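You operate a simulated robot arm through the tools that you are given. There is no shell and no other tool. Be economical: measure what you need, move in short steps, check, and stop when the job is done.

You run a simulated two-armed robot. Do the job below in one go: nothing can be reset, and whatever is moved stays where it is left.

## Task
Take the purple flush block and leave it on top of the black door latch on the top of the nutrunner bench. Put the grey gap block on the bottom shelf of the nutrunner bench. Fetch the door hinge c and set it on the bottom shelf of the nutrunner bench. Take the small yellow bin and put it on the light table. Put the grey spacer block on the top of the door b kit rack away on the shelf of the control post. Take the wheel chock and leave it on top of the blue cover. Do these in any order. Set down upright: purple flush block, grey gap block, door hinge C, grey spacer block, wheel chock.

The check looks at the end state, three seconds after you hand in, the way a careful person would. Anything else that was tipped, shoved, dropped, spilled or broken makes it a failure. A push-on lid holds only when it is set on centred and level and pressed home; a screw cap is set on level and turned clockwise until tight.

## Robot
Two 7-joint arms with fingered hands on one trunk, on a base that drives. Base frame: it is fixed to the floor where the robot stands at the start and does not move with it; the origin is under the middle of the robot, x ahead of it, y to its left, z up; the surface under the hand at the start is at about z = 0.84. Units: m, rad, N and s.
The left shoulder is at the start at [0.091, 0.125, 1.047], the right one opposite. With the tool pointing down near the work surface each hand reaches from about 0.48 to 0.82 m from the robot's upright axis, wherever it stands, measured 20 degrees to its own side. Places, roughly: blue cover (29x33x5 cm) [-5.7, 10.4, 0.8]; bottom shelf of the nutrunner bench [0.7, 1.5, 0.2]; door hinge C [0.5, 2.25, 0.75]; door latch [0.75, 1.5, 0.75]; grey gap block [0.5, 0, 0.75]; grey spacer block (5x5x7 cm) [-2.6, 3.3, 1]; light table [0.6, 7.8, 0.9]; purple flush block [0.5, 0, 0.75]; shelf of the control post (18x32 cm) [-1.96, 0.24, 0.9]; small yellow bin (8x8x8 cm) [-0.1, 3.2, 0.9]; wheel chock (11x8x13 cm) [-2.8, 9.2, 0.3]. Payload 3.6 kg a hand.
The TCP of each hand is the grasp point between the finger pads, 0.03 m short of the fingertips. In the tool frame z runs along the fingers and y along their closing line. Largest opening 0.104 m; the body of the gripper starts 0.035 m behind the TCP. The gripper is a hand of 4 fingers: y runs from the thumb to the fingers, the wrist lies at [-0.015, -0.104, -0.178] in the tool frame, and closing takes about 1.5 s.
Orientation is that of the tool frame in the base frame, as a unit quaternion [w, x, y, z]. With the fingers straight down and the wrist toward the robot, the tool's x, y and z point along [0, 1, 0], [1, 0, 0] and [0, 0, -1] of the base frame.

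## Interface
- The arms move only by the tool play_rows. It takes "left_increments", "right_increments" or both (then of equal length, played together; a hand with none holds still); each is text: rows parted by semicolons, each of 6 numbers parted by spaces: the shift along the tool's x, y, z in m, then the turn, a rotation vector about the tool's x, y, z in rad. In form: x y z rx ry rz; .... A call has 1 to 8 rows; each row shifts and turns the commanded pose from where the row before left it, along the tool's axes as they then stand. "left_fingers" and "right_fingers" are, for a hand that has rows, the closure, from 0 (fully open) to 1 (shut), set as the call begins (left out, the last holds). Rows are played at 5 a second. More than 0.05 m and 0.15 rad between two rows, or a gripper value outside its range, and nothing of the call is played. Where a pose cannot be reached the arm comes as near as it can. A force on the tool above 40 N (or 10 N above the force at the start of the call, whichever is more), or a blocked arm, ends the call early, and 0.2 s more pass. Each finger travels about 0.072 m/s and halts on what it meets, pressing with about 27 N; the grip force reading is that of the motor and also rises with nothing between the fingers. The clock runs only during rows and for 0.2 s after the last one: add rows that do not move to give the fingers time. The reply holds the time, the measured pose of the TCP, the force on the tool along the base axes, the opening and the grip force, in the units named above and with some noise, with the torque about the TCP (base axes, N m) and any sound that the robot's microphone picked up.
- Cameras (640 x 400 px; columns grow to the right, rows downward): "scene" is now at [0.212, 0.0076, 1.1829]; the picture's right is [0.07, -1.00, 0.00], its down [-0.52, -0.04, -0.85] and it looks along [0.85, 0.06, -0.52] (base axes); focal length 214 px, centre (320, 200). "left" rides on the left gripper at [-0.061, -0.092, -0.13] in its tool frame; the picture's right is [-0.81, -0.28, 0.52], its down [0.53, -0.71, 0.46] and it looks along [0.24, 0.64, 0.72] (tool axes); focal length 275 px, centre (320, 200). "right" rides on the right gripper at [0.061, -0.092, -0.13] in its tool frame; the picture's right is [-0.81, 0.28, -0.52], its down [-0.53, -0.71, 0.46] and it looks along [-0.24, 0.64, 0.72] (tool axes); focal length 275 px, centre (320, 200). There is no depth. A picture from a camera that has moved, and an enlarged one, comes with that camera's place and axes in the base frame and with its lens.
- get_image(camera): a new picture of that camera. No time passes.
- move_column(by): slides the trunk up (or, below 0, down) by that many m; the arms and the scene camera ride with it, the base frame stays. It gives what a move gives, with no picture.
- base_move(legs): drives the robot by 1 to 6 legs, each [ahead, left, turn to the left] in m, m and rad, along the robot's own axes; the way and the turn of a leg run together, so that a leg with both is an arc; at most 1.5 m and 3.142 rad a leg. The arms and the cameras ride along, it lands a little off, and it stops where it bumps. It gives what a move gives.
- set_fingers(index, middle, ring, thumb_bend, thumb_turn, hand): sets how far each is bent, from 0 (flat) to 100 (curled in); at 30 the hand is open as for a grip, at 70 the pads meet at the TCP. One left out holds its place. A second passes; each finger stops where it meets its share of the squeeze, and holds until it gets a number again. A gripper value or a shape takes the hand back. It gives what a move gives, with no picture; readings hold the bend of each and the force on the fingers (four entries, about 0 where the hand has none), thumb and palm. thumb_turn goes from beside the hand (0) to across from the fingers (100), as for a grip.
- set_grasp(shape, hand): the hand has 4 fingers and takes this shape, open, in about a second: jaw (thumb against the fingers, like two jaws); tri (thumb and two fingers); tip (a fingertip pinch); poke (one finger out to press); point (the index stretched); flat (the hand flat); cup (the hand cupped); fist (a fist). The gripper value then closes the fingers along that shape, each until it touches; the sizes above hold for jaw. It gives what a move gives, with no picture.
- pan_tilt(pan, tilt): turns the head with the scene camera to pan (to the left, within 1.396 rad either way) and tilt (down, from -0.506 to 1.204), counted from straight ahead of the robot. It gives what a move gives.
- inspect(camera, box): a new picture of the part [left, top, right, bottom] of that camera's present view, enlarged. No time passes.
- job_done(): hands the job in; it is judged then, once.

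Work in short steps. Places have to be worked out from the pictures, the camera data and where the tool is seen: move nearer, look again, correct. Check each grasp and each placing, and mend what went wrong. You have 186 turns and 166 pictures in all, those below and enlarged ones among them. Open the grippers and draw the arms clear of the work before you hand the job in, unless the task says otherwise; then end with one line.

The tools are called after "Call:" by a JSON object that holds its "api" and its "payload". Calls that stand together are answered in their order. play_rows: Moves the arms, as the interface text tells. Its arguments: {"type":"object","properties":{"left_increments":{"type":"string"},"left_fingers":{"type":"number"},"right_increments":{"type":"string"},"right_fingers":{"type":"number"}},"required":[]} The other tools are called the same way: move_column (by) slides the trunk up or down; set_grasp (shape, hand) gives the hand a shape; set_fingers (index, middle, ring, thumb_bend, thumb_turn, hand) moves the fingers one by one; base_move (legs) drives the base; pan_tilt (pan, tilt) turns the head that bears the scene camera; get_image (camera) takes a picture; inspect (camera, box) takes an enlarged picture of a part of a camera's view; job_done () hands the job in.

At the start:

```text
time: 0.0
left_position: [0.5039, 0.1917, 1.0559]
left_tool_rot: [0.0, 0.708, 0.706, 0.0]
left_contact_force: [-0.8, 0.3, 0.5]
left_ft_torque: [-0.01, 0.03, -0.01]
left_width: 0.1036
left_finger_force: 0.0
left_shape: jaw
left_bend: [30.0, 30.0, 30.0, 30.0, 98.0]
left_finger forces: [0.0, 0.1, 0.0, 0.0, 0.0, 0.0]
right_position: [0.423, -0.1828, 1.0564]
right_tool_rot: [0.0, 0.707, 0.707, 0.0]
right_contact_force: [0.2, -0.1, 0.2]
right_ft_torque: [-0.01, 0.0, 0.0]
right_width: 0.1037
right_finger_force: 0.0
right_shape: jaw
right_bend: [30.0, 30.0, 30.0, 30.0, 98.0]
right_finger forces: [0.0, 0.0, 0.0, 0.0, 0.1, 0.0]
trunk travel left (down, up): [-0.275, 0.261]
robot x, y, heading: [0.0003, -0.0009, 0.002]
head pan, tilt: [0.072, 0.546]
```

scene: 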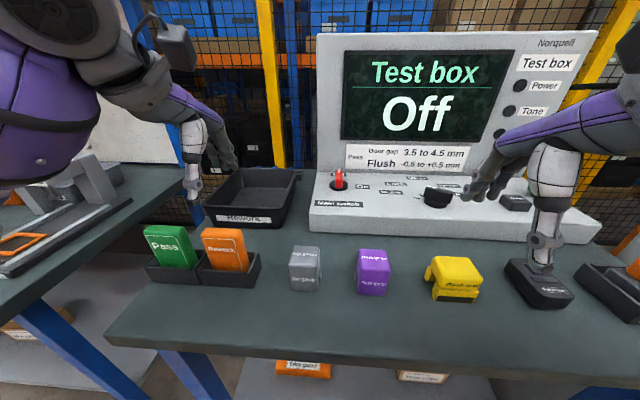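
right: 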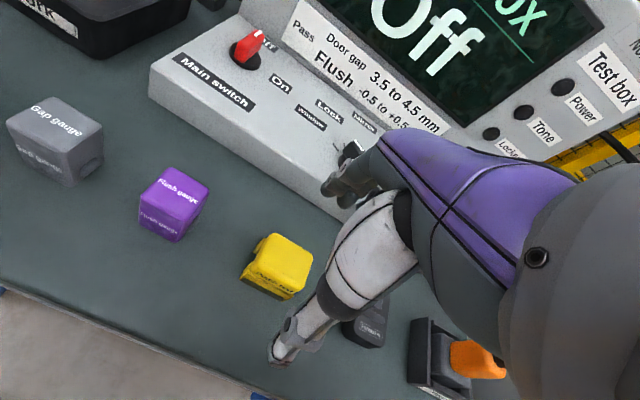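
left: 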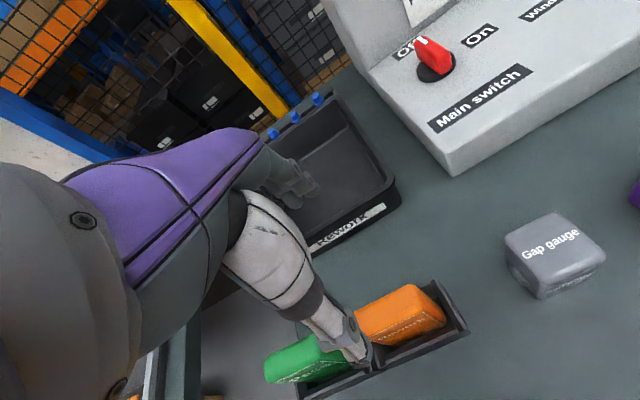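

I start by looking closer at the blocks and over to the left, where the nutrunner bench should be.

Call:
{"api": "inspect", "payload": {"camera": "scene", "box": [240, 220, 440, 320]}}

Call:
{"api": "pan_tilt", "payload": {"pan": 1.2, "tilt": 0.55}}

Call:
{"api": "get_image", "payload": {"camera": "scene"}}

```text
3.20 times, centred on (340, 270) of scene
camera zoom: at [0.212, 0.0076, 1.1829], right [0.07, -1.0, 0.0], down [-0.52, -0.04, -0.85], along [0.85, 0.06, -0.52], focal length 686 px, centre (256, -24)
```

zoom: 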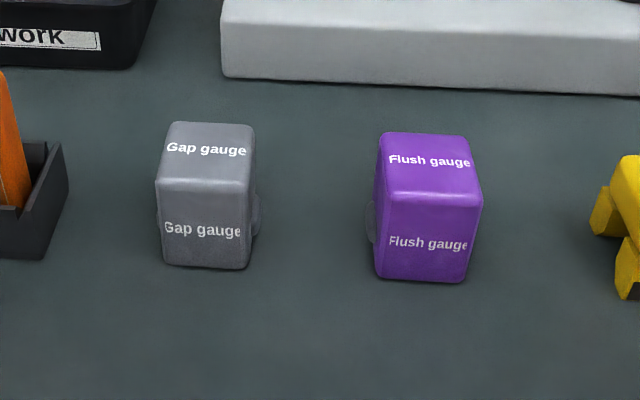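

```text
time: 1.4
left_position: [0.5059, 0.1924, 1.0571]
left_tool_rot: [0.0, 0.708, 0.707, 0.0]
left_contact_force: [-0.7, -0.7, 0.1]
left_ft_torque: [-0.01, -0.01, 0.04]
left_width: 0.1039
left_finger_force: 0.0
left_shape: jaw
left_bend: [30.0, 30.0, 30.0, 30.0, 98.0]
left_finger forces: [0.0, 0.0, 0.0, 0.0, 0.0, 0.0]
right_position: [0.4233, -0.182, 1.0559]
right_tool_rot: [0.0, 0.707, 0.707, 0.0]
right_contact_force: [-0.2, 0.1, -0.4]
right_ft_torque: [0.01, -0.02, -0.01]
right_width: 0.1036
right_finger_force: 0.0
right_shape: jaw
right_bend: [30.0, 30.0, 30.0, 30.0, 98.0]
right_finger forces: [0.1, 0.1, 0.0, 0.1, 0.0, 0.0]
trunk travel left (down, up): [-0.275, 0.261]
robot x, y, heading: [-0.0002, 0.0001, 0.005]
head pan, tilt: [1.201, 0.55]
```

```text
161 pictures are left
camera scene: at [0.1549, 0.0849, 1.1826], right [0.93, -0.36, 0.0], down [-0.19, -0.49, -0.85], along [0.31, 0.79, -0.52], focal length 214 px, centre (320, 200)
```

scene: 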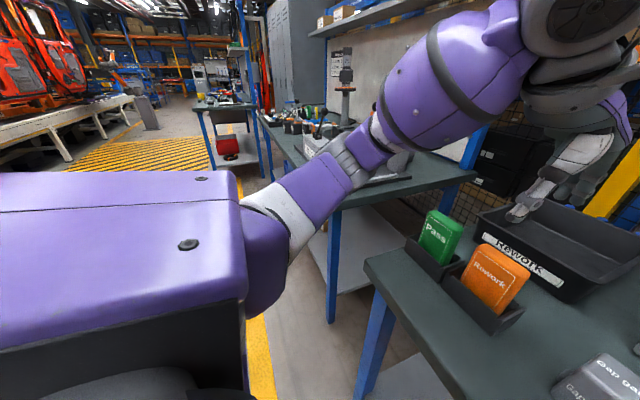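

Gap block sits near (0.48, 0.054), flush block near (0.48, -0.068), tops at about 0.905 on a 0.84 table. I back off a little for comfortable reach.

Call:
{"api": "base_move", "payload": {"legs": [[-0.08, 0, 0]]}}

Call:
{"api": "pan_tilt", "payload": {"pan": 0.0, "tilt": 0.6}}

```text
time: 2.4
left_position: [0.4232, 0.1915, 1.0565]
left_tool_rot: [0.0, 0.707, 0.707, 0.0]
left_contact_force: [0.4, -0.1, 0.7]
left_ft_torque: [0.01, -0.03, -0.04]
left_width: 0.1036
left_finger_force: 0.1
left_shape: jaw
left_bend: [30.0, 30.0, 30.0, 30.0, 98.0]
left_finger forces: [0.0, 0.1, 0.0, 0.0, 0.0, 0.1]
right_position: [0.3437, -0.1825, 1.0567]
right_tool_rot: [0.001, 0.707, 0.707, 0.0]
right_contact_force: [-0.4, -0.7, -0.1]
right_ft_torque: [0.01, -0.01, -0.01]
right_width: 0.1037
right_finger_force: 0.1
right_shape: jaw
right_bend: [30.0, 30.0, 30.0, 30.0, 98.0]
right_finger forces: [0.0, 0.0, 0.1, 0.0, 0.1, 0.0]
trunk travel left (down, up): [-0.275, 0.261]
robot x, y, heading: [-0.0787, -0.0013, -0.001]
head pan, tilt: [1.201, 0.55]
```

```text
time: 3.8
left_position: [0.4247, 0.1912, 1.0558]
left_tool_rot: [0.0, 0.707, 0.707, -0.001]
left_contact_force: [-0.2, 0.9, 0.2]
left_ft_torque: [0.02, -0.01, 0.0]
left_width: 0.1036
left_finger_force: 0.0
left_shape: jaw
left_bend: [30.0, 30.0, 30.0, 30.0, 98.0]
left_finger forces: [0.0, 0.0, 0.0, 0.0, 0.0, 0.0]
right_position: [0.3435, -0.1813, 1.0571]
right_tool_rot: [0.0, 0.707, 0.707, 0.0]
right_contact_force: [0.4, 0.5, 0.8]
right_ft_torque: [0.03, -0.05, 0.01]
right_width: 0.1035
right_finger_force: 0.1
right_shape: jaw
right_bend: [30.0, 30.0, 30.0, 30.0, 98.0]
right_finger forces: [0.0, 0.0, 0.1, 0.0, 0.1, 0.0]
trunk travel left (down, up): [-0.275, 0.261]
robot x, y, heading: [-0.0797, -0.0001, -0.002]
head pan, tilt: [0.0, 0.6]
```

Move the left hand over the gap block.

Call:
{"api": "play_rows", "payload": {"left_increments": "-0.035 0.014 0.01 0 0 0;-0.035 0.014 0.02 0 0 0;-0.035 0.014 0.02 0 0 0;-0.032 0.013 0.026 0 0 0;0 0 0 0 0 0", "left_fingers": 0}}

Call:
{"api": "get_image", "payload": {"camera": "scene"}}

Call:
{"api": "get_image", "payload": {"camera": "left"}}

```text
time: 5.0
left_position: [0.4794, 0.0559, 0.9817]
left_tool_rot: [0.0, 0.707, 0.707, -0.001]
left_contact_force: [0.4, 0.1, 0.0]
left_ft_torque: [0.02, -0.02, 0.02]
left_width: 0.1039
left_finger_force: 0.1
left_shape: jaw
left_bend: [30.0, 30.0, 30.0, 30.0, 98.0]
left_finger forces: [0.1, 0.0, 0.0, 0.1, 0.0, 0.0]
right_position: [0.3432, -0.1821, 1.0568]
right_tool_rot: [0.0, 0.707, 0.707, 0.0]
right_contact_force: [-0.3, 0.3, 0.4]
right_ft_torque: [0.0, 0.0, 0.01]
right_width: 0.1036
right_finger_force: 0.1
right_shape: jaw
right_bend: [30.0, 30.0, 30.0, 30.0, 98.0]
right_finger forces: [0.0, 0.0, 0.0, 0.0, 0.0, 0.1]
trunk travel left (down, up): [-0.275, 0.261]
robot x, y, heading: [-0.0795, -0.0001, 0.0]
head pan, tilt: [0.0, 0.6]
```

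```text
160 pictures are left
camera scene: at [0.1309, 0.0016, 1.1781], right [0.0, -1.0, 0.0], down [-0.56, 0.0, -0.83], along [0.83, 0.0, -0.56], focal length 214 px, centre (320, 200)
```

scene: 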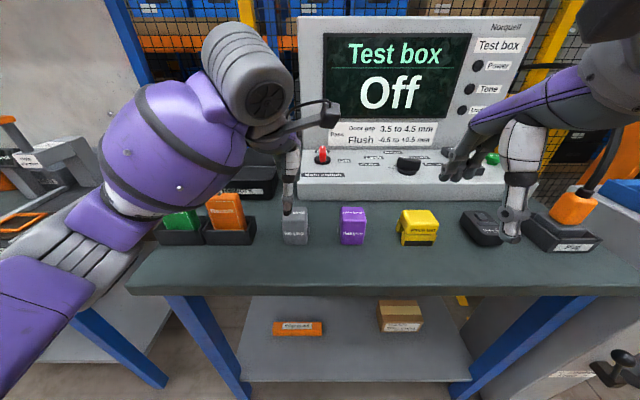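

```text
159 pictures are left
camera left: at [0.3883, -0.007, 1.1127], right [-0.27, -0.81, -0.52], down [-0.71, 0.53, -0.46], along [0.64, 0.24, -0.72], focal length 275 px, centre (320, 200)
```

left: 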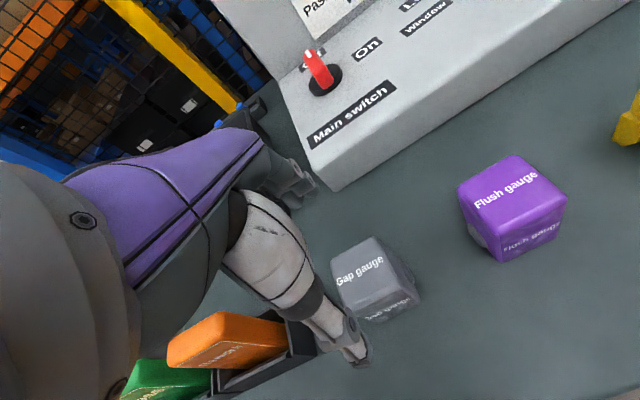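

The gap block may lie slightly more to the right; zoom on it to refine.

Call:
{"api": "inspect", "payload": {"camera": "left", "box": [300, 220, 460, 320]}}

Call:
{"api": "inspect", "payload": {"camera": "scene", "box": [250, 180, 410, 280]}}

```text
4.00 times, centred on (380, 270) of left
camera zoom: at [0.3883, -0.007, 1.1127], right [-0.27, -0.81, -0.52], down [-0.71, 0.53, -0.46], along [0.64, 0.24, -0.72], focal length 1101 px, centre (80, -80)
```

zoom: 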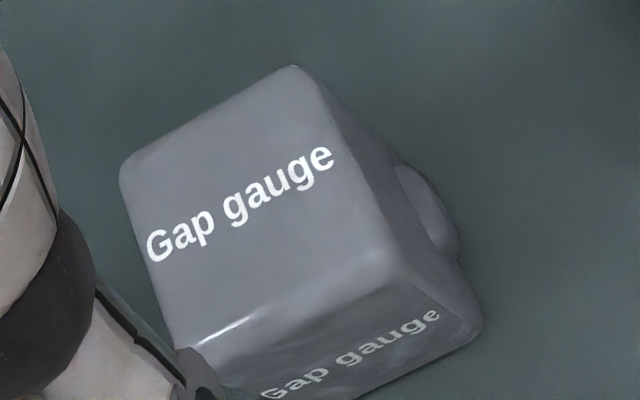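

```text
4.00 times, centred on (330, 230) of scene
camera zoom: at [0.1309, 0.0016, 1.1781], right [0.0, -1.0, 0.0], down [-0.56, 0.0, -0.83], along [0.83, 0.0, -0.56], focal length 858 px, centre (280, 80)
```

zoom: 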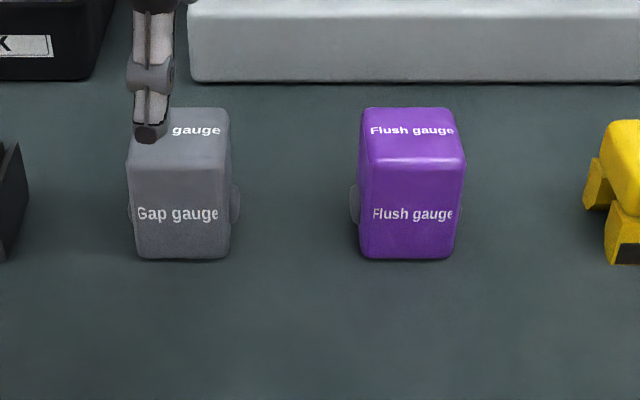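

Estimates agree on (0.483, 0.052). Lower the left hand and close.

Call:
{"api": "play_rows", "payload": {"left_increments": "-0.004 0.003 0.03 0 0 0;0 0 0.03 0 0 0;0 0 0.035 0 0 0;0 0 0 0 0 0"}}

Call:
{"api": "play_rows", "payload": {"left_increments": "0 0 0 0 0 0;0 0 0 0 0 0;0 0 0 0 0 0;0 0 0 0 0 0;0 0 0 0 0 0;0 0 0 0 0 0;0 0 0 0 0 0;0 0 0 0 0 0", "left_fingers": 1}}

Call:
{"api": "get_image", "payload": {"camera": "scene"}}

```text
time: 6.0
left_position: [0.4826, 0.0523, 0.8847]
left_tool_rot: [0.0, 0.707, 0.708, -0.001]
left_contact_force: [1.1, -0.7, 0.1]
left_ft_torque: [0.01, 0.0, -0.03]
left_width: 0.1037
left_finger_force: 0.1
left_shape: jaw
left_bend: [30.0, 30.0, 30.0, 30.0, 98.0]
left_finger forces: [0.0, 0.0, 0.0, 0.1, 0.1, 0.0]
right_position: [0.3433, -0.1824, 1.0554]
right_tool_rot: [0.0, 0.707, 0.707, 0.0]
right_contact_force: [-0.3, 1.0, -0.4]
right_ft_torque: [-0.02, -0.02, -0.04]
right_width: 0.1036
right_finger_force: 0.1
right_shape: jaw
right_bend: [30.0, 30.0, 30.0, 30.0, 98.0]
right_finger forces: [0.0, 0.0, 0.0, 0.0, 0.0, 0.1]
trunk travel left (down, up): [-0.275, 0.261]
robot x, y, heading: [-0.0795, 0.0, -0.002]
head pan, tilt: [0.0, 0.6]
```

```text
time: 7.8
left_position: [0.482, 0.0527, 0.8849]
left_tool_rot: [0.0, 0.708, 0.707, 0.001]
left_contact_force: [-0.1, -0.4, 0.3]
left_ft_torque: [0.0, 0.02, -0.04]
left_width: 0.0441
left_finger_force: 26.8
left_shape: jaw
left_bend: [74.0, 50.0, 48.0, 71.0, 100.0]
left_finger forces: [13.7, 7.3, 3.3, 0.0, 24.6, 0.0]
right_position: [0.3448, -0.1831, 1.0552]
right_tool_rot: [0.001, 0.707, 0.707, 0.0]
right_contact_force: [0.0, 0.5, -0.8]
right_ft_torque: [0.02, 0.01, 0.03]
right_width: 0.1038
right_finger_force: 0.0
right_shape: jaw
right_bend: [30.0, 30.0, 30.0, 30.0, 98.0]
right_finger forces: [0.0, 0.0, 0.1, 0.1, 0.0, 0.0]
trunk travel left (down, up): [-0.275, 0.261]
robot x, y, heading: [-0.0819, -0.0005, 0.001]
head pan, tilt: [0.0, 0.6]
```

```text
156 pictures are left
camera scene: at [0.1313, 0.0013, 1.1781], right [0.0, -1.0, 0.0], down [-0.56, 0.0, -0.83], along [0.83, 0.0, -0.56], focal length 214 px, centre (320, 200)
```

scene: 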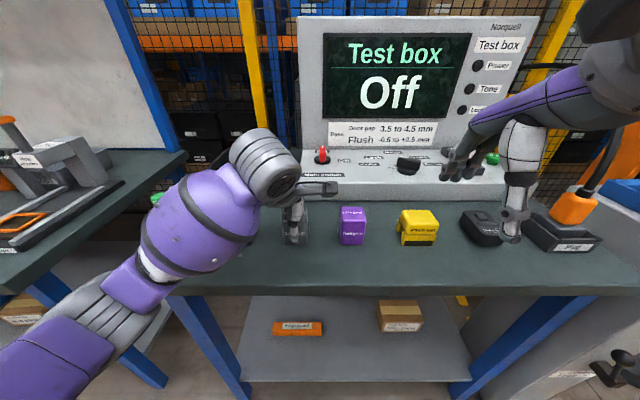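

Held at 27 N. Lift and check the hold.

Call:
{"api": "play_rows", "payload": {"left_increments": "0 0 -0.03 0 0 0;0 0 -0.04 0 0 0;0 0 -0.04 0 0 0;0 0 0 0 0 0"}}

Call:
{"api": "inspect", "payload": {"camera": "scene", "box": [220, 140, 380, 240]}}

Call:
{"api": "get_image", "payload": {"camera": "left"}}

```text
time: 8.8
left_position: [0.4858, 0.0522, 0.9957]
left_tool_rot: [-0.001, 0.706, 0.708, 0.0]
left_contact_force: [0.1, -0.5, -1.7]
left_ft_torque: [0.03, -0.01, 0.01]
left_width: 0.044
left_finger_force: 26.8
left_shape: jaw
left_bend: [74.0, 50.0, 48.0, 71.0, 100.0]
left_finger forces: [13.9, 7.4, 3.4, 0.0, 24.6, 0.0]
right_position: [0.3443, -0.1809, 1.0553]
right_tool_rot: [0.0, 0.707, 0.707, 0.0]
right_contact_force: [-0.6, -0.1, 0.1]
right_ft_torque: [0.02, 0.0, 0.02]
right_width: 0.1037
right_finger_force: 0.0
right_shape: jaw
right_bend: [30.0, 30.0, 30.0, 30.0, 98.0]
right_finger forces: [0.0, 0.0, 0.0, 0.1, 0.0, 0.1]
trunk travel left (down, up): [-0.275, 0.261]
robot x, y, heading: [-0.0775, -0.0016, 0.007]
head pan, tilt: [0.0, 0.6]
```

```text
4.00 times, centred on (300, 190) of scene
camera zoom: at [0.1315, 0.0014, 1.178], right [0.0, -1.0, 0.0], down [-0.57, 0.0, -0.82], along [0.82, 0.0, -0.57], focal length 858 px, centre (400, 240)
```

zoom: 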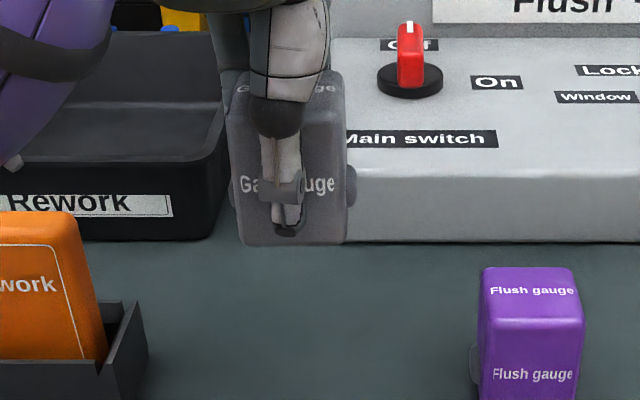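

```text
154 pictures are left
camera left: at [0.3937, -0.0111, 1.1273], right [-0.28, -0.81, -0.52], down [-0.71, 0.53, -0.45], along [0.64, 0.24, -0.73], focal length 275 px, centre (320, 200)
```

left: 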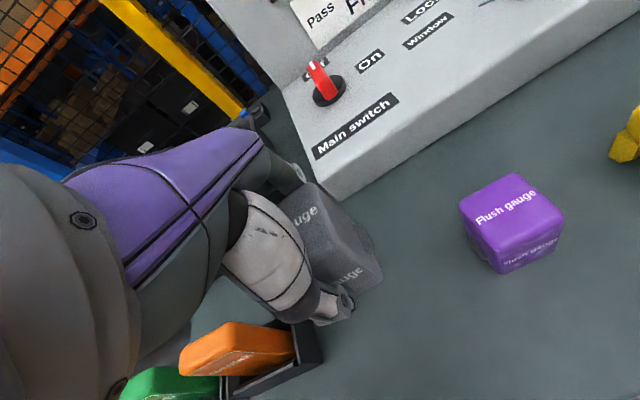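

Gap block is held upright. Move the left hand aside and the right hand over the flush block.

Call:
{"api": "play_rows", "payload": {"left_increments": "0.04 -0.01 -0.02 0 0 0;0.04 -0.02 -0.02 0 0 0;0.04 -0.02 -0.02 0 0 0;0.04 -0.01 0 0 0 0;0.02 0 0 0 0 0;0 0 0 0 0 0", "right_increments": "0 0 0 0 0 0;0.02 0.035 0 0 0 0;0.03 0.035 0.02 0 0 0;0.035 0.035 0.03 0 0 0;0.029 0.035 0.03 0 0 0;0 0 0 0 0 0", "right_fingers": 0}}

Call:
{"api": "inspect", "payload": {"camera": "scene", "box": [270, 160, 430, 260]}}

```text
refused: row 3 steps farther than a row can; nothing moved
```

```text
4.00 times, centred on (350, 210) of scene
camera zoom: at [0.1315, 0.0014, 1.178], right [0.0, -1.0, 0.0], down [-0.57, 0.0, -0.82], along [0.82, 0.0, -0.57], focal length 858 px, centre (200, 160)
```

zoom: 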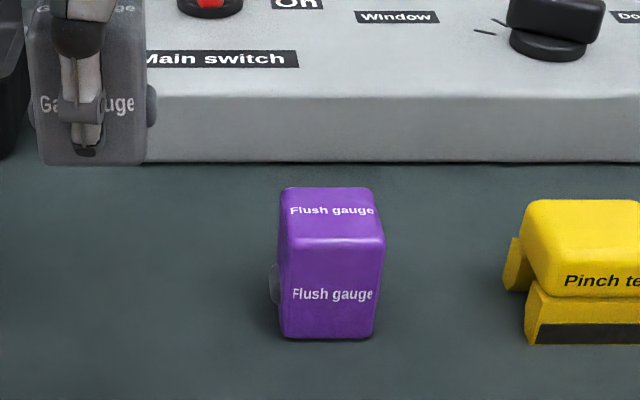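

Row size is on the norm; use smaller rows.

Call:
{"api": "play_rows", "payload": {"left_increments": "0.035 -0.01 -0.02 0 0 0;0.035 -0.02 -0.02 0 0 0;0.035 -0.02 -0.02 0 0 0;0.035 -0.01 0 0 0 0;0.035 0 0 0 0 0;0 0 0 0 0 0;0 0 0 0 0 0", "right_increments": "0 0 0 0 0 0;0.02 0.025 0.01 0 0 0;0.02 0.03 0.01 0 0 0;0.025 0.03 0.02 0 0 0;0.025 0.03 0.02 0 0 0;0.024 0.025 0.02 0 0 0;0 0 0 0 0 0", "right_fingers": 0}}

Call:
{"api": "inspect", "payload": {"camera": "scene", "box": [270, 160, 430, 260]}}

Call:
{"api": "get_image", "payload": {"camera": "right"}}

```text
time: 10.4
left_position: [0.4223, 0.2263, 1.0563]
left_tool_rot: [0.0, 0.707, 0.707, 0.0]
left_contact_force: [-0.6, -0.8, -2.4]
left_ft_torque: [0.02, -0.01, -0.01]
left_width: 0.0442
left_finger_force: 26.4
left_shape: jaw
left_bend: [74.0, 50.0, 49.0, 71.0, 100.0]
left_finger forces: [13.9, 7.2, 3.4, 0.0, 24.4, 0.1]
right_position: [0.4832, -0.0653, 0.9767]
right_tool_rot: [0.0, 0.707, 0.707, 0.001]
right_contact_force: [0.4, 0.2, -0.1]
right_ft_torque: [0.01, 0.0, -0.02]
right_width: 0.1037
right_finger_force: 0.1
right_shape: jaw
right_bend: [30.0, 30.0, 30.0, 30.0, 98.0]
right_finger forces: [0.0, 0.0, 0.0, 0.1, 0.0, 0.0]
trunk travel left (down, up): [-0.275, 0.261]
robot x, y, heading: [-0.0809, -0.0039, 0.001]
head pan, tilt: [0.0, 0.6]
```

```text
4.00 times, centred on (350, 210) of scene
camera zoom: at [0.131, 0.0012, 1.1781], right [0.0, -1.0, 0.0], down [-0.56, 0.0, -0.83], along [0.83, 0.0, -0.56], focal length 858 px, centre (200, 160)
```

zoom: 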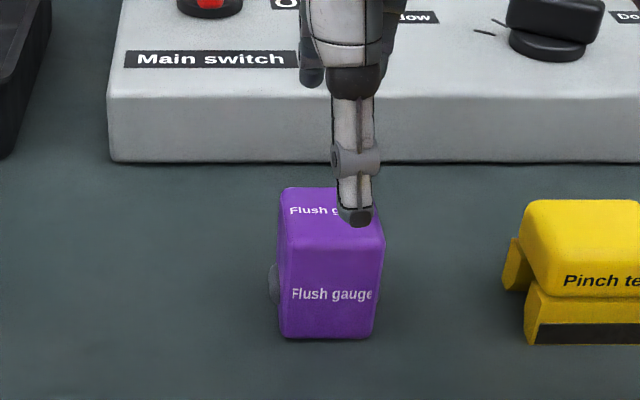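

```text
151 pictures are left
camera right: at [0.3915, -0.0045, 1.1064], right [0.28, -0.81, 0.52], down [-0.71, -0.53, -0.46], along [0.65, -0.24, -0.72], focal length 275 px, centre (320, 200)
```

right: 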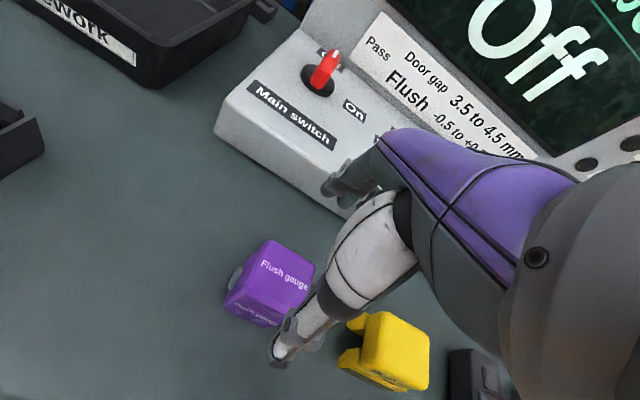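

Alignment mirrors the earlier good one; lower and close.

Call:
{"api": "play_rows", "payload": {"right_increments": "-0.001 0 0.03 0 0 0;0 0 0.03 0 0 0;0 0 0.032 0 0 0;0 0 0 0 0 0"}}

Call:
{"api": "play_rows", "payload": {"right_increments": "0 0 0 0 0 0;0 0 0 0 0 0;0 0 0 0 0 0;0 0 0 0 0 0;0 0 0 0 0 0;0 0 0 0 0 0;0 0 0 0 0 0;0 0 0 0 0 0", "right_fingers": 1}}

Call:
{"api": "play_rows", "payload": {"right_increments": "0 0 -0.04 0 0 0;0 -0.02 -0.04 0 0 0;0 -0.02 -0.04 0 0 0;-0.03 -0.02 -0.03 0 0 0;-0.035 -0.02 -0.02 0 0 0;-0.035 0 0 0 0 0;0 0 0 0 0 0"}}

Call:
{"api": "get_image", "payload": {"camera": "scene"}}

```text
time: 11.4
left_position: [0.4216, 0.2256, 1.0562]
left_tool_rot: [0.0, 0.707, 0.707, 0.0]
left_contact_force: [-0.2, -0.3, -1.7]
left_ft_torque: [0.02, 0.01, -0.03]
left_width: 0.0443
left_finger_force: 27.2
left_shape: jaw
left_bend: [74.0, 50.0, 49.0, 71.0, 100.0]
left_finger forces: [13.8, 7.2, 3.5, 0.1, 24.5, 0.0]
right_position: [0.4826, -0.0685, 0.8834]
right_tool_rot: [-0.001, 0.707, 0.707, 0.0]
right_contact_force: [0.4, 0.0, 0.0]
right_ft_torque: [0.0, 0.01, -0.02]
right_width: 0.1036
right_finger_force: 0.0
right_shape: jaw
right_bend: [30.0, 30.0, 30.0, 30.0, 98.0]
right_finger forces: [0.0, 0.0, 0.0, 0.0, 0.0, 0.0]
trunk travel left (down, up): [-0.275, 0.261]
robot x, y, heading: [-0.0819, -0.001, -0.0]
head pan, tilt: [0.0, 0.6]
```

```text
time: 13.2
left_position: [0.4226, 0.2267, 1.0554]
left_tool_rot: [0.0, 0.707, 0.708, 0.0]
left_contact_force: [-0.2, 0.0, -2.0]
left_ft_torque: [-0.01, 0.03, 0.04]
left_width: 0.0442
left_finger_force: 27.3
left_shape: jaw
left_bend: [74.0, 50.0, 49.0, 71.0, 100.0]
left_finger forces: [13.9, 7.3, 3.5, 0.0, 24.4, 0.1]
right_position: [0.484, -0.0694, 0.8838]
right_tool_rot: [0.0, 0.707, 0.707, 0.0]
right_contact_force: [0.4, 0.1, -0.1]
right_ft_torque: [0.0, 0.0, 0.0]
right_width: 0.0441
right_finger_force: 27.3
right_shape: jaw
right_bend: [74.0, 50.0, 55.0, 71.0, 100.0]
right_finger forces: [14.5, 8.3, 2.3, 0.0, 24.2, 0.0]
trunk travel left (down, up): [-0.275, 0.261]
robot x, y, heading: [-0.0798, 0.0034, 0.002]
head pan, tilt: [0.0, 0.6]
```

```text
time: 14.8
left_position: [0.423, 0.2264, 1.0549]
left_tool_rot: [0.0, 0.707, 0.707, 0.0]
left_contact_force: [-0.7, 0.2, -2.2]
left_ft_torque: [0.01, -0.02, -0.01]
left_width: 0.0441
left_finger_force: 26.8
left_shape: jaw
left_bend: [74.0, 50.0, 49.0, 71.0, 100.0]
left_finger forces: [13.9, 7.1, 3.5, 0.0, 24.5, 0.1]
right_position: [0.4041, -0.1693, 1.0533]
right_tool_rot: [0.0, 0.707, 0.707, 0.0]
right_contact_force: [-0.9, 0.8, -2.3]
right_ft_torque: [-0.04, 0.0, -0.03]
right_width: 0.0441
right_finger_force: 27.0
right_shape: jaw
right_bend: [74.0, 50.0, 55.0, 71.0, 100.0]
right_finger forces: [14.6, 8.3, 2.0, 0.1, 24.1, 0.1]
trunk travel left (down, up): [-0.275, 0.261]
robot x, y, heading: [-0.0791, 0.0063, 0.001]
head pan, tilt: [0.0, 0.6]
```

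```text
150 pictures are left
camera scene: at [0.1314, 0.0017, 1.178], right [0.0, -1.0, 0.0], down [-0.57, 0.0, -0.82], along [0.82, 0.0, -0.57], focal length 214 px, centre (320, 200)
```

scene: 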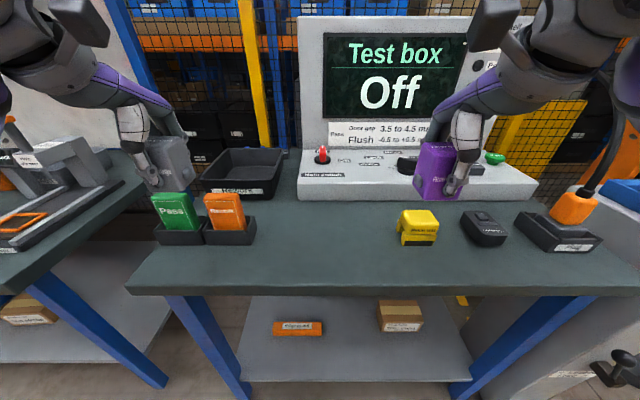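

Both blocks held. Back away and drive left to the nutrunner bench.

Call:
{"api": "base_move", "payload": {"legs": [[-0.35, 0, 0], [0, 1.4, 0]]}}

Call:
{"api": "get_image", "payload": {"camera": "scene"}}

```text
time: 28.9
left_position: [0.0607, 1.602, 1.0556]
left_tool_rot: [0.0, 0.705, 0.709, 0.0]
left_contact_force: [0.3, 0.2, -2.5]
left_ft_torque: [0.01, -0.01, 0.03]
left_width: 0.0441
left_finger_force: 26.5
left_shape: jaw
left_bend: [74.0, 50.0, 49.0, 71.0, 100.0]
left_finger forces: [13.9, 7.3, 3.5, 0.0, 24.4, 0.1]
right_position: [0.0439, 1.2066, 1.0518]
right_tool_rot: [0.0, 0.705, 0.71, 0.0]
right_contact_force: [-0.3, -0.5, -1.9]
right_ft_torque: [-0.01, -0.01, 0.01]
right_width: 0.0441
right_finger_force: 27.0
right_shape: jaw
right_bend: [74.0, 50.0, 55.0, 71.0, 100.0]
right_finger forces: [14.7, 8.4, 1.9, 0.1, 24.1, 0.0]
trunk travel left (down, up): [-0.275, 0.261]
robot x, y, heading: [-0.4425, 1.3704, 0.004]
head pan, tilt: [0.0, 0.6]
```

```text
149 pictures are left
camera scene: at [-0.2294, 1.3752, 1.178], right [0.01, -1.0, 0.0], down [-0.57, 0.0, -0.82], along [0.82, 0.0, -0.57], focal length 214 px, centre (320, 200)
```

scene: 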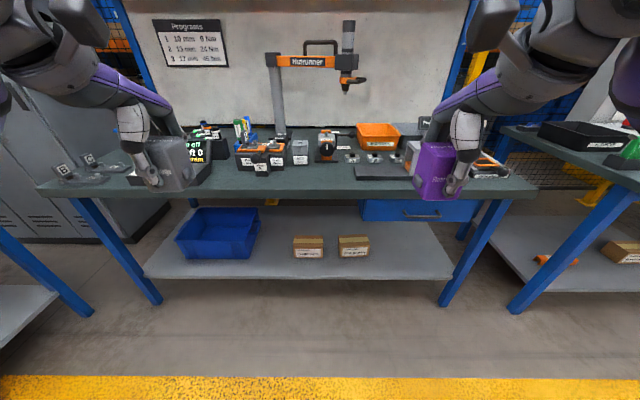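

Zoom on the bench top to find the black latch, and on the lower shelf.

Call:
{"api": "inspect", "payload": {"camera": "scene", "box": [200, 100, 440, 200]}}

Call:
{"api": "inspect", "payload": {"camera": "scene", "box": [30, 120, 270, 220]}}

```text
2.67 times, centred on (320, 150) of scene
camera zoom: at [-0.2294, 1.3752, 1.178], right [0.01, -1.0, 0.0], down [-0.57, 0.0, -0.82], along [0.82, 0.0, -0.57], focal length 572 px, centre (320, 333)
```

zoom: 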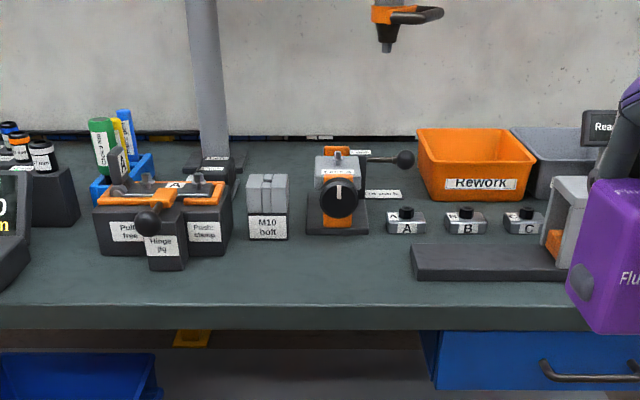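

```text
2.67 times, centred on (150, 170) of scene
camera zoom: at [-0.2294, 1.3752, 1.178], right [0.01, -1.0, 0.0], down [-0.57, 0.0, -0.82], along [0.82, 0.0, -0.57], focal length 572 px, centre (773, 280)
```

zoom: 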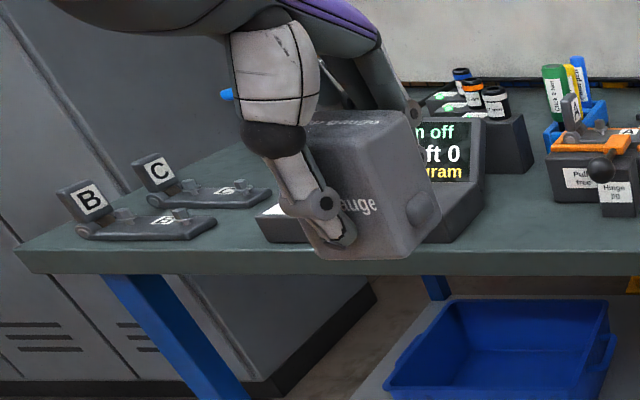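

Several candidates; I raise the trunk and drive nearer to read labels.

Call:
{"api": "move_column", "payload": {"by": 0.15}}

Call:
{"api": "base_move", "payload": {"legs": [[0.2, 0.1, 0]]}}

Call:
{"api": "pan_tilt", "payload": {"pan": 0.0, "tilt": 0.75}}

Call:
{"api": "get_image", "payload": {"camera": "scene"}}

Call:
{"api": "inspect", "payload": {"camera": "scene", "box": [220, 40, 420, 165]}}

```text
time: 30.7
left_position: [0.0605, 1.6015, 1.206]
left_tool_rot: [-0.001, 0.705, 0.709, 0.0]
left_contact_force: [-0.6, 0.2, -2.0]
left_ft_torque: [0.0, -0.01, 0.0]
left_width: 0.044
left_finger_force: 26.7
left_shape: jaw
left_bend: [74.0, 50.0, 49.0, 71.0, 100.0]
left_finger forces: [13.9, 7.3, 3.6, 0.0, 24.6, 0.0]
right_position: [0.0441, 1.206, 1.2013]
right_tool_rot: [-0.001, 0.705, 0.709, -0.001]
right_contact_force: [-0.1, -1.3, -2.4]
right_ft_torque: [0.02, -0.01, 0.02]
right_width: 0.0441
right_finger_force: 26.7
right_shape: jaw
right_bend: [74.0, 50.0, 55.0, 71.0, 100.0]
right_finger forces: [14.7, 8.4, 2.0, 0.2, 24.1, 0.0]
trunk travel left (down, up): [-0.425, 0.111]
robot x, y, heading: [-0.4389, 1.3725, -0.0]
head pan, tilt: [0.0, 0.6]
```

```text
time: 32.4
left_position: [0.258, 1.7007, 1.2052]
left_tool_rot: [0.0, 0.705, 0.709, 0.0]
left_contact_force: [-0.1, -0.6, -2.4]
left_ft_torque: [-0.02, 0.0, 0.04]
left_width: 0.0439
left_finger_force: 27.1
left_shape: jaw
left_bend: [74.0, 50.0, 49.0, 71.0, 100.0]
left_finger forces: [13.9, 7.4, 3.5, 0.0, 24.5, 0.0]
right_position: [0.2425, 1.3059, 1.2025]
right_tool_rot: [0.001, 0.705, 0.709, 0.0]
right_contact_force: [0.4, -0.2, -1.7]
right_ft_torque: [0.02, 0.0, -0.03]
right_width: 0.0442
right_finger_force: 26.9
right_shape: jaw
right_bend: [74.0, 50.0, 55.0, 71.0, 100.0]
right_finger forces: [14.7, 8.4, 2.0, 0.0, 24.0, 0.0]
trunk travel left (down, up): [-0.425, 0.111]
robot x, y, heading: [-0.2384, 1.472, 0.0]
head pan, tilt: [0.0, 0.6]
```

```text
time: 33.1
left_position: [0.2582, 1.7009, 1.2066]
left_tool_rot: [0.0, 0.706, 0.709, 0.0]
left_contact_force: [-0.5, -0.3, -2.3]
left_ft_torque: [0.04, -0.06, 0.0]
left_width: 0.044
left_finger_force: 27.3
left_shape: jaw
left_bend: [74.0, 50.0, 49.0, 71.0, 100.0]
left_finger forces: [13.9, 7.3, 3.5, 0.0, 24.6, 0.1]
right_position: [0.2423, 1.3055, 1.2032]
right_tool_rot: [0.0, 0.705, 0.709, 0.0]
right_contact_force: [-0.5, -0.5, -2.2]
right_ft_torque: [-0.05, -0.01, 0.0]
right_width: 0.0441
right_finger_force: 27.2
right_shape: jaw
right_bend: [74.0, 50.0, 55.0, 71.0, 100.0]
right_finger forces: [14.8, 8.5, 2.0, 0.1, 24.1, 0.0]
trunk travel left (down, up): [-0.425, 0.111]
robot x, y, heading: [-0.2402, 1.4718, 0.002]
head pan, tilt: [0.0, 0.75]
```

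```text
146 pictures are left
camera scene: at [-0.0735, 1.4746, 1.3159], right [0.01, -1.0, 0.0], down [-0.68, 0.0, -0.73], along [0.73, 0.0, -0.68], focal length 214 px, centre (320, 200)
```

scene: 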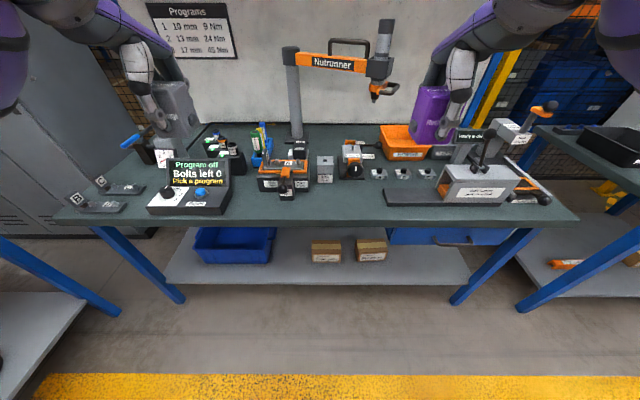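

```text
3.20 times, centred on (320, 102) of scene
camera zoom: at [-0.0735, 1.4746, 1.3159], right [0.01, -1.0, 0.0], down [-0.68, 0.0, -0.73], along [0.73, 0.0, -0.68], focal length 686 px, centre (320, 512)
```

zoom: 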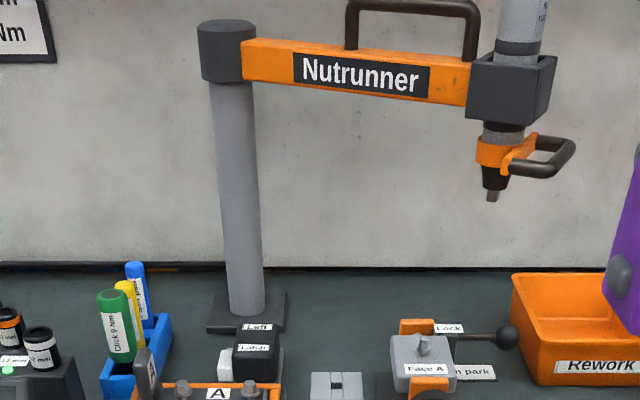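

A black box labelled "Latch" sits behind the jig; zoom on it.

Call:
{"api": "inspect", "payload": {"camera": "scene", "box": [250, 125, 330, 175]}}

Call:
{"api": "inspect", "payload": {"camera": "scene", "box": [50, 130, 250, 255]}}

Call:
{"api": "inspect", "payload": {"camera": "scene", "box": [180, 200, 400, 300]}}

```text
8.00 times, centred on (290, 150) of scene
camera zoom: at [-0.0735, 1.4746, 1.3159], right [0.01, -1.0, 0.0], down [-0.68, 0.0, -0.73], along [0.73, 0.0, -0.68], focal length 1716 px, centre (560, 600)
```

zoom: 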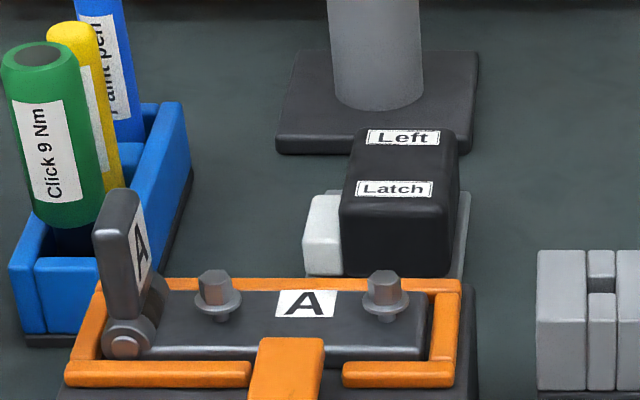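

```text
3.20 times, centred on (150, 192) of scene
camera zoom: at [-0.0735, 1.4746, 1.3159], right [0.01, -1.0, 0.0], down [-0.68, 0.0, -0.73], along [0.73, 0.0, -0.68], focal length 686 px, centre (864, 224)
```

zoom: 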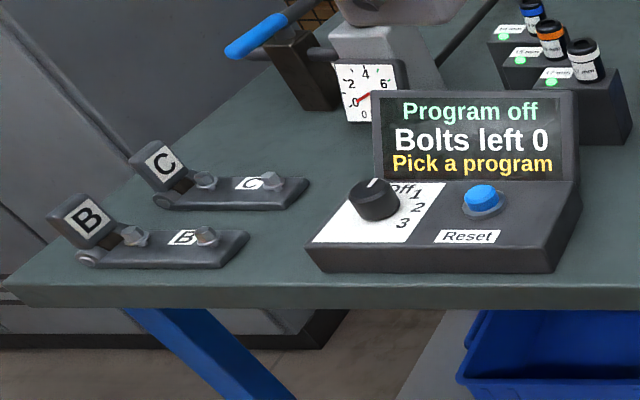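

```text
2.91 times, centred on (290, 250) of scene
camera zoom: at [-0.0735, 1.4746, 1.3159], right [0.01, -1.0, 0.0], down [-0.68, 0.0, -0.73], along [0.73, 0.0, -0.68], focal length 624 px, centre (407, 54)
```

zoom: 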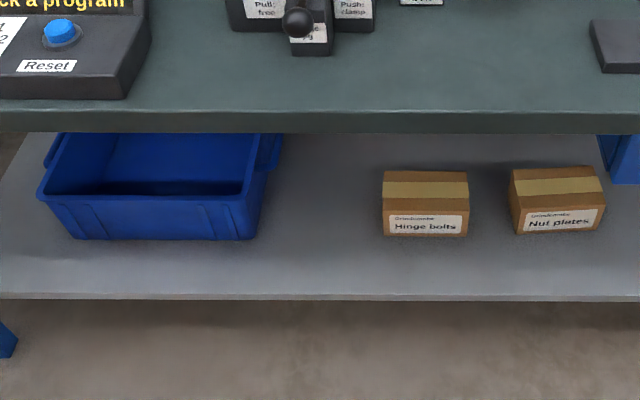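

The black latch ("Left / Latch") lies near (0.72, 1.555), behind the jig. I place the robot so the right hand reaches it, then look with the right hand camera.

Call:
{"api": "base_move", "payload": {"legs": [[0.2, 0.22, 0]]}}

Call:
{"api": "get_image", "payload": {"camera": "right"}}

Call:
{"api": "get_image", "payload": {"camera": "scene"}}

```text
time: 35.6
left_position: [0.4539, 1.9244, 1.206]
left_tool_rot: [0.0, 0.704, 0.71, 0.0]
left_contact_force: [0.3, -0.2, -2.3]
left_ft_torque: [0.0, 0.0, 0.01]
left_width: 0.0436
left_finger_force: 27.0
left_shape: jaw
left_bend: [74.0, 50.0, 49.0, 71.0, 100.0]
left_finger forces: [13.9, 7.3, 3.6, 0.1, 24.5, 0.0]
right_position: [0.4406, 1.5299, 1.2025]
right_tool_rot: [-0.001, 0.704, 0.71, 0.0]
right_contact_force: [0.4, 0.2, -2.1]
right_ft_torque: [-0.02, 0.0, -0.03]
right_width: 0.0441
right_finger_force: 26.8
right_shape: jaw
right_bend: [74.0, 50.0, 55.0, 71.0, 100.0]
right_finger forces: [14.6, 8.4, 1.9, 0.0, 24.1, 0.1]
trunk travel left (down, up): [-0.425, 0.111]
robot x, y, heading: [-0.0438, 1.6927, 0.01]
head pan, tilt: [0.0, 0.75]
```

```text
141 pictures are left
camera right: at [0.3485, 1.5914, 1.3325], right [0.28, -0.81, 0.52], down [-0.71, -0.54, -0.46], along [0.65, -0.24, -0.72], focal length 275 px, centre (320, 200)
```

right: 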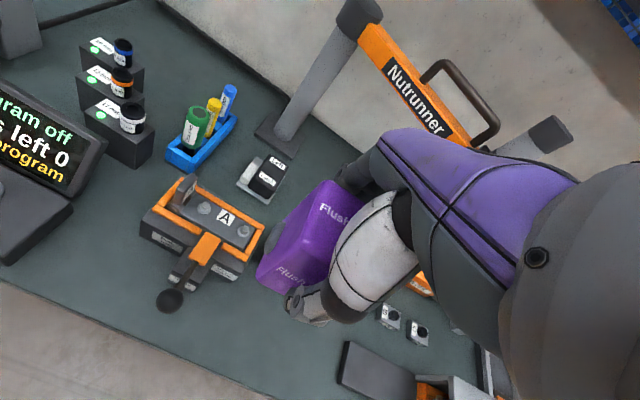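

```text
140 pictures are left
camera scene: at [0.1239, 1.6977, 1.3158], right [0.01, -1.0, 0.0], down [-0.68, -0.01, -0.73], along [0.73, 0.01, -0.68], focal length 214 px, centre (320, 200)
```

scene: 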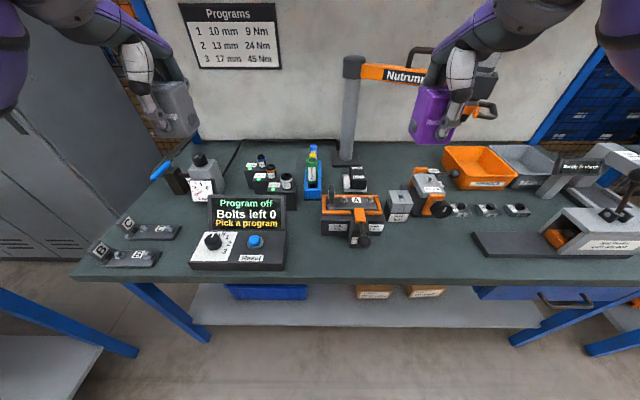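

Zoom both views to triangulate the latch top.

Call:
{"api": "inspect", "payload": {"camera": "right", "box": [220, 130, 300, 180]}}

Call:
{"api": "inspect", "payload": {"camera": "scene", "box": [315, 150, 395, 200]}}

```text
8.00 times, centred on (260, 155) of right
camera zoom: at [0.3485, 1.5914, 1.3325], right [0.28, -0.81, 0.52], down [-0.71, -0.54, -0.46], along [0.65, -0.24, -0.72], focal length 2202 px, centre (800, 560)
```

zoom: 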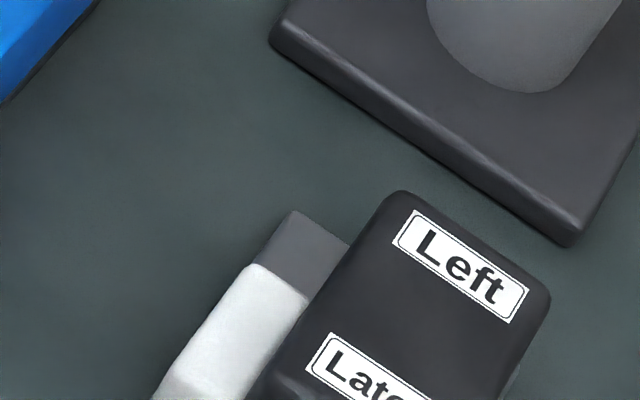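

```text
8.00 times, centred on (355, 175) of scene
camera zoom: at [0.1239, 1.6977, 1.3158], right [0.01, -1.0, 0.0], down [-0.68, -0.01, -0.73], along [0.73, 0.01, -0.68], focal length 1716 px, centre (40, 400)
```

zoom: 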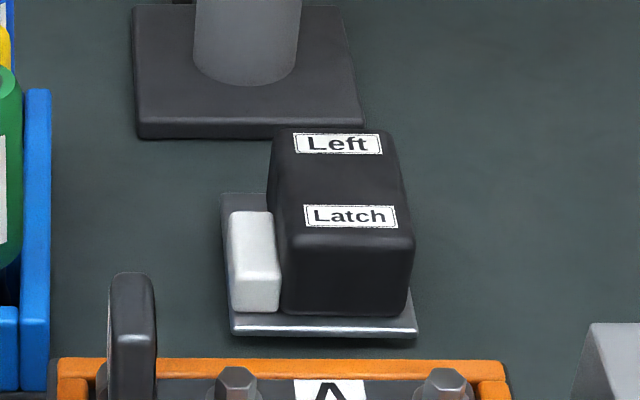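

Triangulation gives the latch top at about (0.778, 1.564, 0.845). Drive in a bit and lower the trunk somewhat.

Call:
{"api": "base_move", "payload": {"legs": [[0.09, 0, -0.01]]}}

Call:
{"api": "move_column", "payload": {"by": -0.1}}

```text
time: 36.7
left_position: [0.5448, 1.9199, 1.2062]
left_tool_rot: [0.0, 0.707, 0.707, 0.0]
left_contact_force: [0.2, -0.9, -1.5]
left_ft_torque: [0.02, 0.05, 0.05]
left_width: 0.0441
left_finger_force: 27.1
left_shape: jaw
left_bend: [74.0, 50.0, 49.0, 71.0, 100.0]
left_finger forces: [13.9, 7.3, 3.7, 0.0, 24.6, 0.0]
right_position: [0.5259, 1.5256, 1.2031]
right_tool_rot: [0.0, 0.707, 0.707, -0.001]
right_contact_force: [-0.4, 0.0, -1.9]
right_ft_torque: [0.0, 0.01, 0.0]
right_width: 0.044
right_finger_force: 26.9
right_shape: jaw
right_bend: [74.0, 50.0, 55.0, 71.0, 100.0]
right_finger forces: [14.7, 8.4, 2.0, 0.1, 24.0, 0.1]
trunk travel left (down, up): [-0.425, 0.111]
robot x, y, heading: [0.0443, 1.6947, -0.004]
head pan, tilt: [0.0, 0.75]
```

```text
time: 38.1
left_position: [0.5446, 1.9206, 1.1063]
left_tool_rot: [0.001, 0.708, 0.707, 0.0]
left_contact_force: [0.2, -0.5, -2.3]
left_ft_torque: [0.01, -0.02, 0.04]
left_width: 0.0442
left_finger_force: 27.0
left_shape: jaw
left_bend: [74.0, 50.0, 49.0, 71.0, 100.0]
left_finger forces: [13.9, 7.2, 3.7, 0.0, 24.6, 0.1]
right_position: [0.5258, 1.5256, 1.1029]
right_tool_rot: [0.0, 0.708, 0.707, 0.0]
right_contact_force: [-0.9, -0.6, -1.5]
right_ft_torque: [-0.02, -0.02, -0.02]
right_width: 0.0441
right_finger_force: 27.1
right_shape: jaw
right_bend: [74.0, 50.0, 55.0, 71.0, 100.0]
right_finger forces: [14.7, 8.4, 2.0, 0.0, 24.2, 0.0]
trunk travel left (down, up): [-0.325, 0.211]
robot x, y, heading: [0.0443, 1.6944, -0.002]
head pan, tilt: [0.0, 0.75]
```

Move the right hand over the latch, still high.

Call:
{"api": "play_rows", "payload": {"right_increments": "0.005 0.04 0.01 0 0 0;0.005 0.04 0.01 0 0 0;0.006 0.04 0.02 0 0 0;0.006 0.04 0.02 0 0 0;0.006 0.04 0.02 0 0 0;0.005 0.03 0.02 0 0 0;0.005 0.02 0.02 0 0 0;0 0 0 0 0 0"}}

Call:
{"api": "get_image", "payload": {"camera": "scene"}}

Call:
{"api": "get_image", "payload": {"camera": "right"}}

```text
time: 39.9
left_position: [0.5442, 1.9189, 1.1052]
left_tool_rot: [-0.001, 0.708, 0.706, 0.0]
left_contact_force: [0.0, 0.1, -1.3]
left_ft_torque: [0.03, 0.03, -0.01]
left_width: 0.0438
left_finger_force: 26.7
left_shape: jaw
left_bend: [74.0, 50.0, 49.0, 71.0, 100.0]
left_finger forces: [14.0, 7.3, 3.6, 0.0, 24.6, 0.1]
right_position: [0.775, 1.5631, 0.9813]
right_tool_rot: [0.0, 0.708, 0.706, 0.0]
right_contact_force: [0.0, -0.1, -2.5]
right_ft_torque: [0.0, -0.02, 0.03]
right_width: 0.044
right_finger_force: 25.8
right_shape: jaw
right_bend: [74.0, 50.0, 55.0, 71.0, 100.0]
right_finger forces: [14.9, 8.4, 1.6, 0.0, 24.3, 0.0]
trunk travel left (down, up): [-0.325, 0.211]
robot x, y, heading: [0.0438, 1.6972, -0.004]
head pan, tilt: [0.0, 0.75]
```

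```text
137 pictures are left
camera scene: at [0.2368, 1.6959, 1.2137], right [0.0, -1.0, 0.0], down [-0.68, 0.0, -0.73], along [0.73, 0.0, -0.68], focal length 214 px, centre (320, 200)
```

scene: 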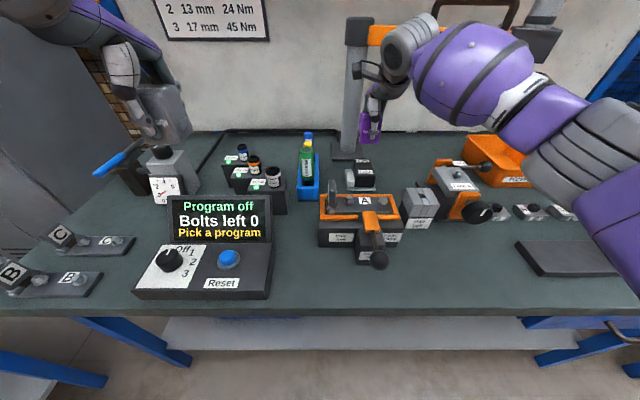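

```text
136 pictures are left
camera right: at [0.683, 1.6248, 1.1109], right [0.27, -0.81, 0.52], down [-0.71, -0.53, -0.46], along [0.64, -0.24, -0.72], focal length 275 px, centre (320, 200)
```

right: 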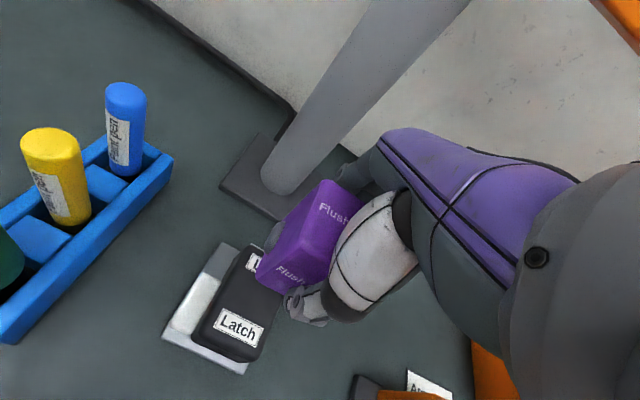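

Zoom to verify block and latch alignment.

Call:
{"api": "inspect", "payload": {"camera": "scene", "box": [320, 100, 416, 200]}}

Call:
{"api": "inspect", "payload": {"camera": "right", "box": [140, 160, 380, 390]}}

```text
4.00 times, centred on (368, 150) of scene
camera zoom: at [0.2368, 1.6959, 1.2137], right [0.0, -1.0, 0.0], down [-0.68, 0.0, -0.73], along [0.73, 0.0, -0.68], focal length 858 px, centre (128, 400)
```

zoom: 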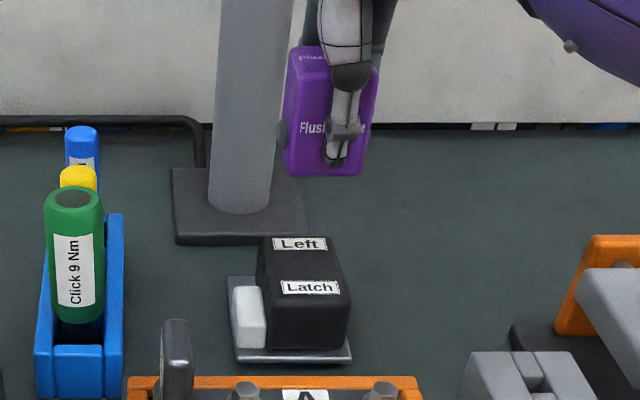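

```text
1.74 times, centred on (260, 275) of right
camera zoom: at [0.683, 1.6248, 1.1109], right [0.27, -0.81, 0.52], down [-0.71, -0.53, -0.46], along [0.64, -0.24, -0.72], focal length 479 px, centre (424, 70)
```

zoom: 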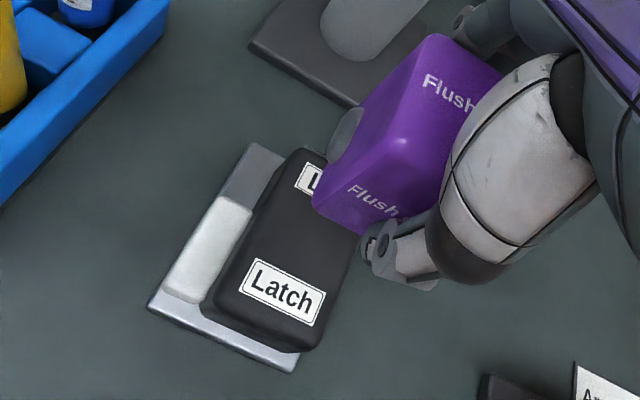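

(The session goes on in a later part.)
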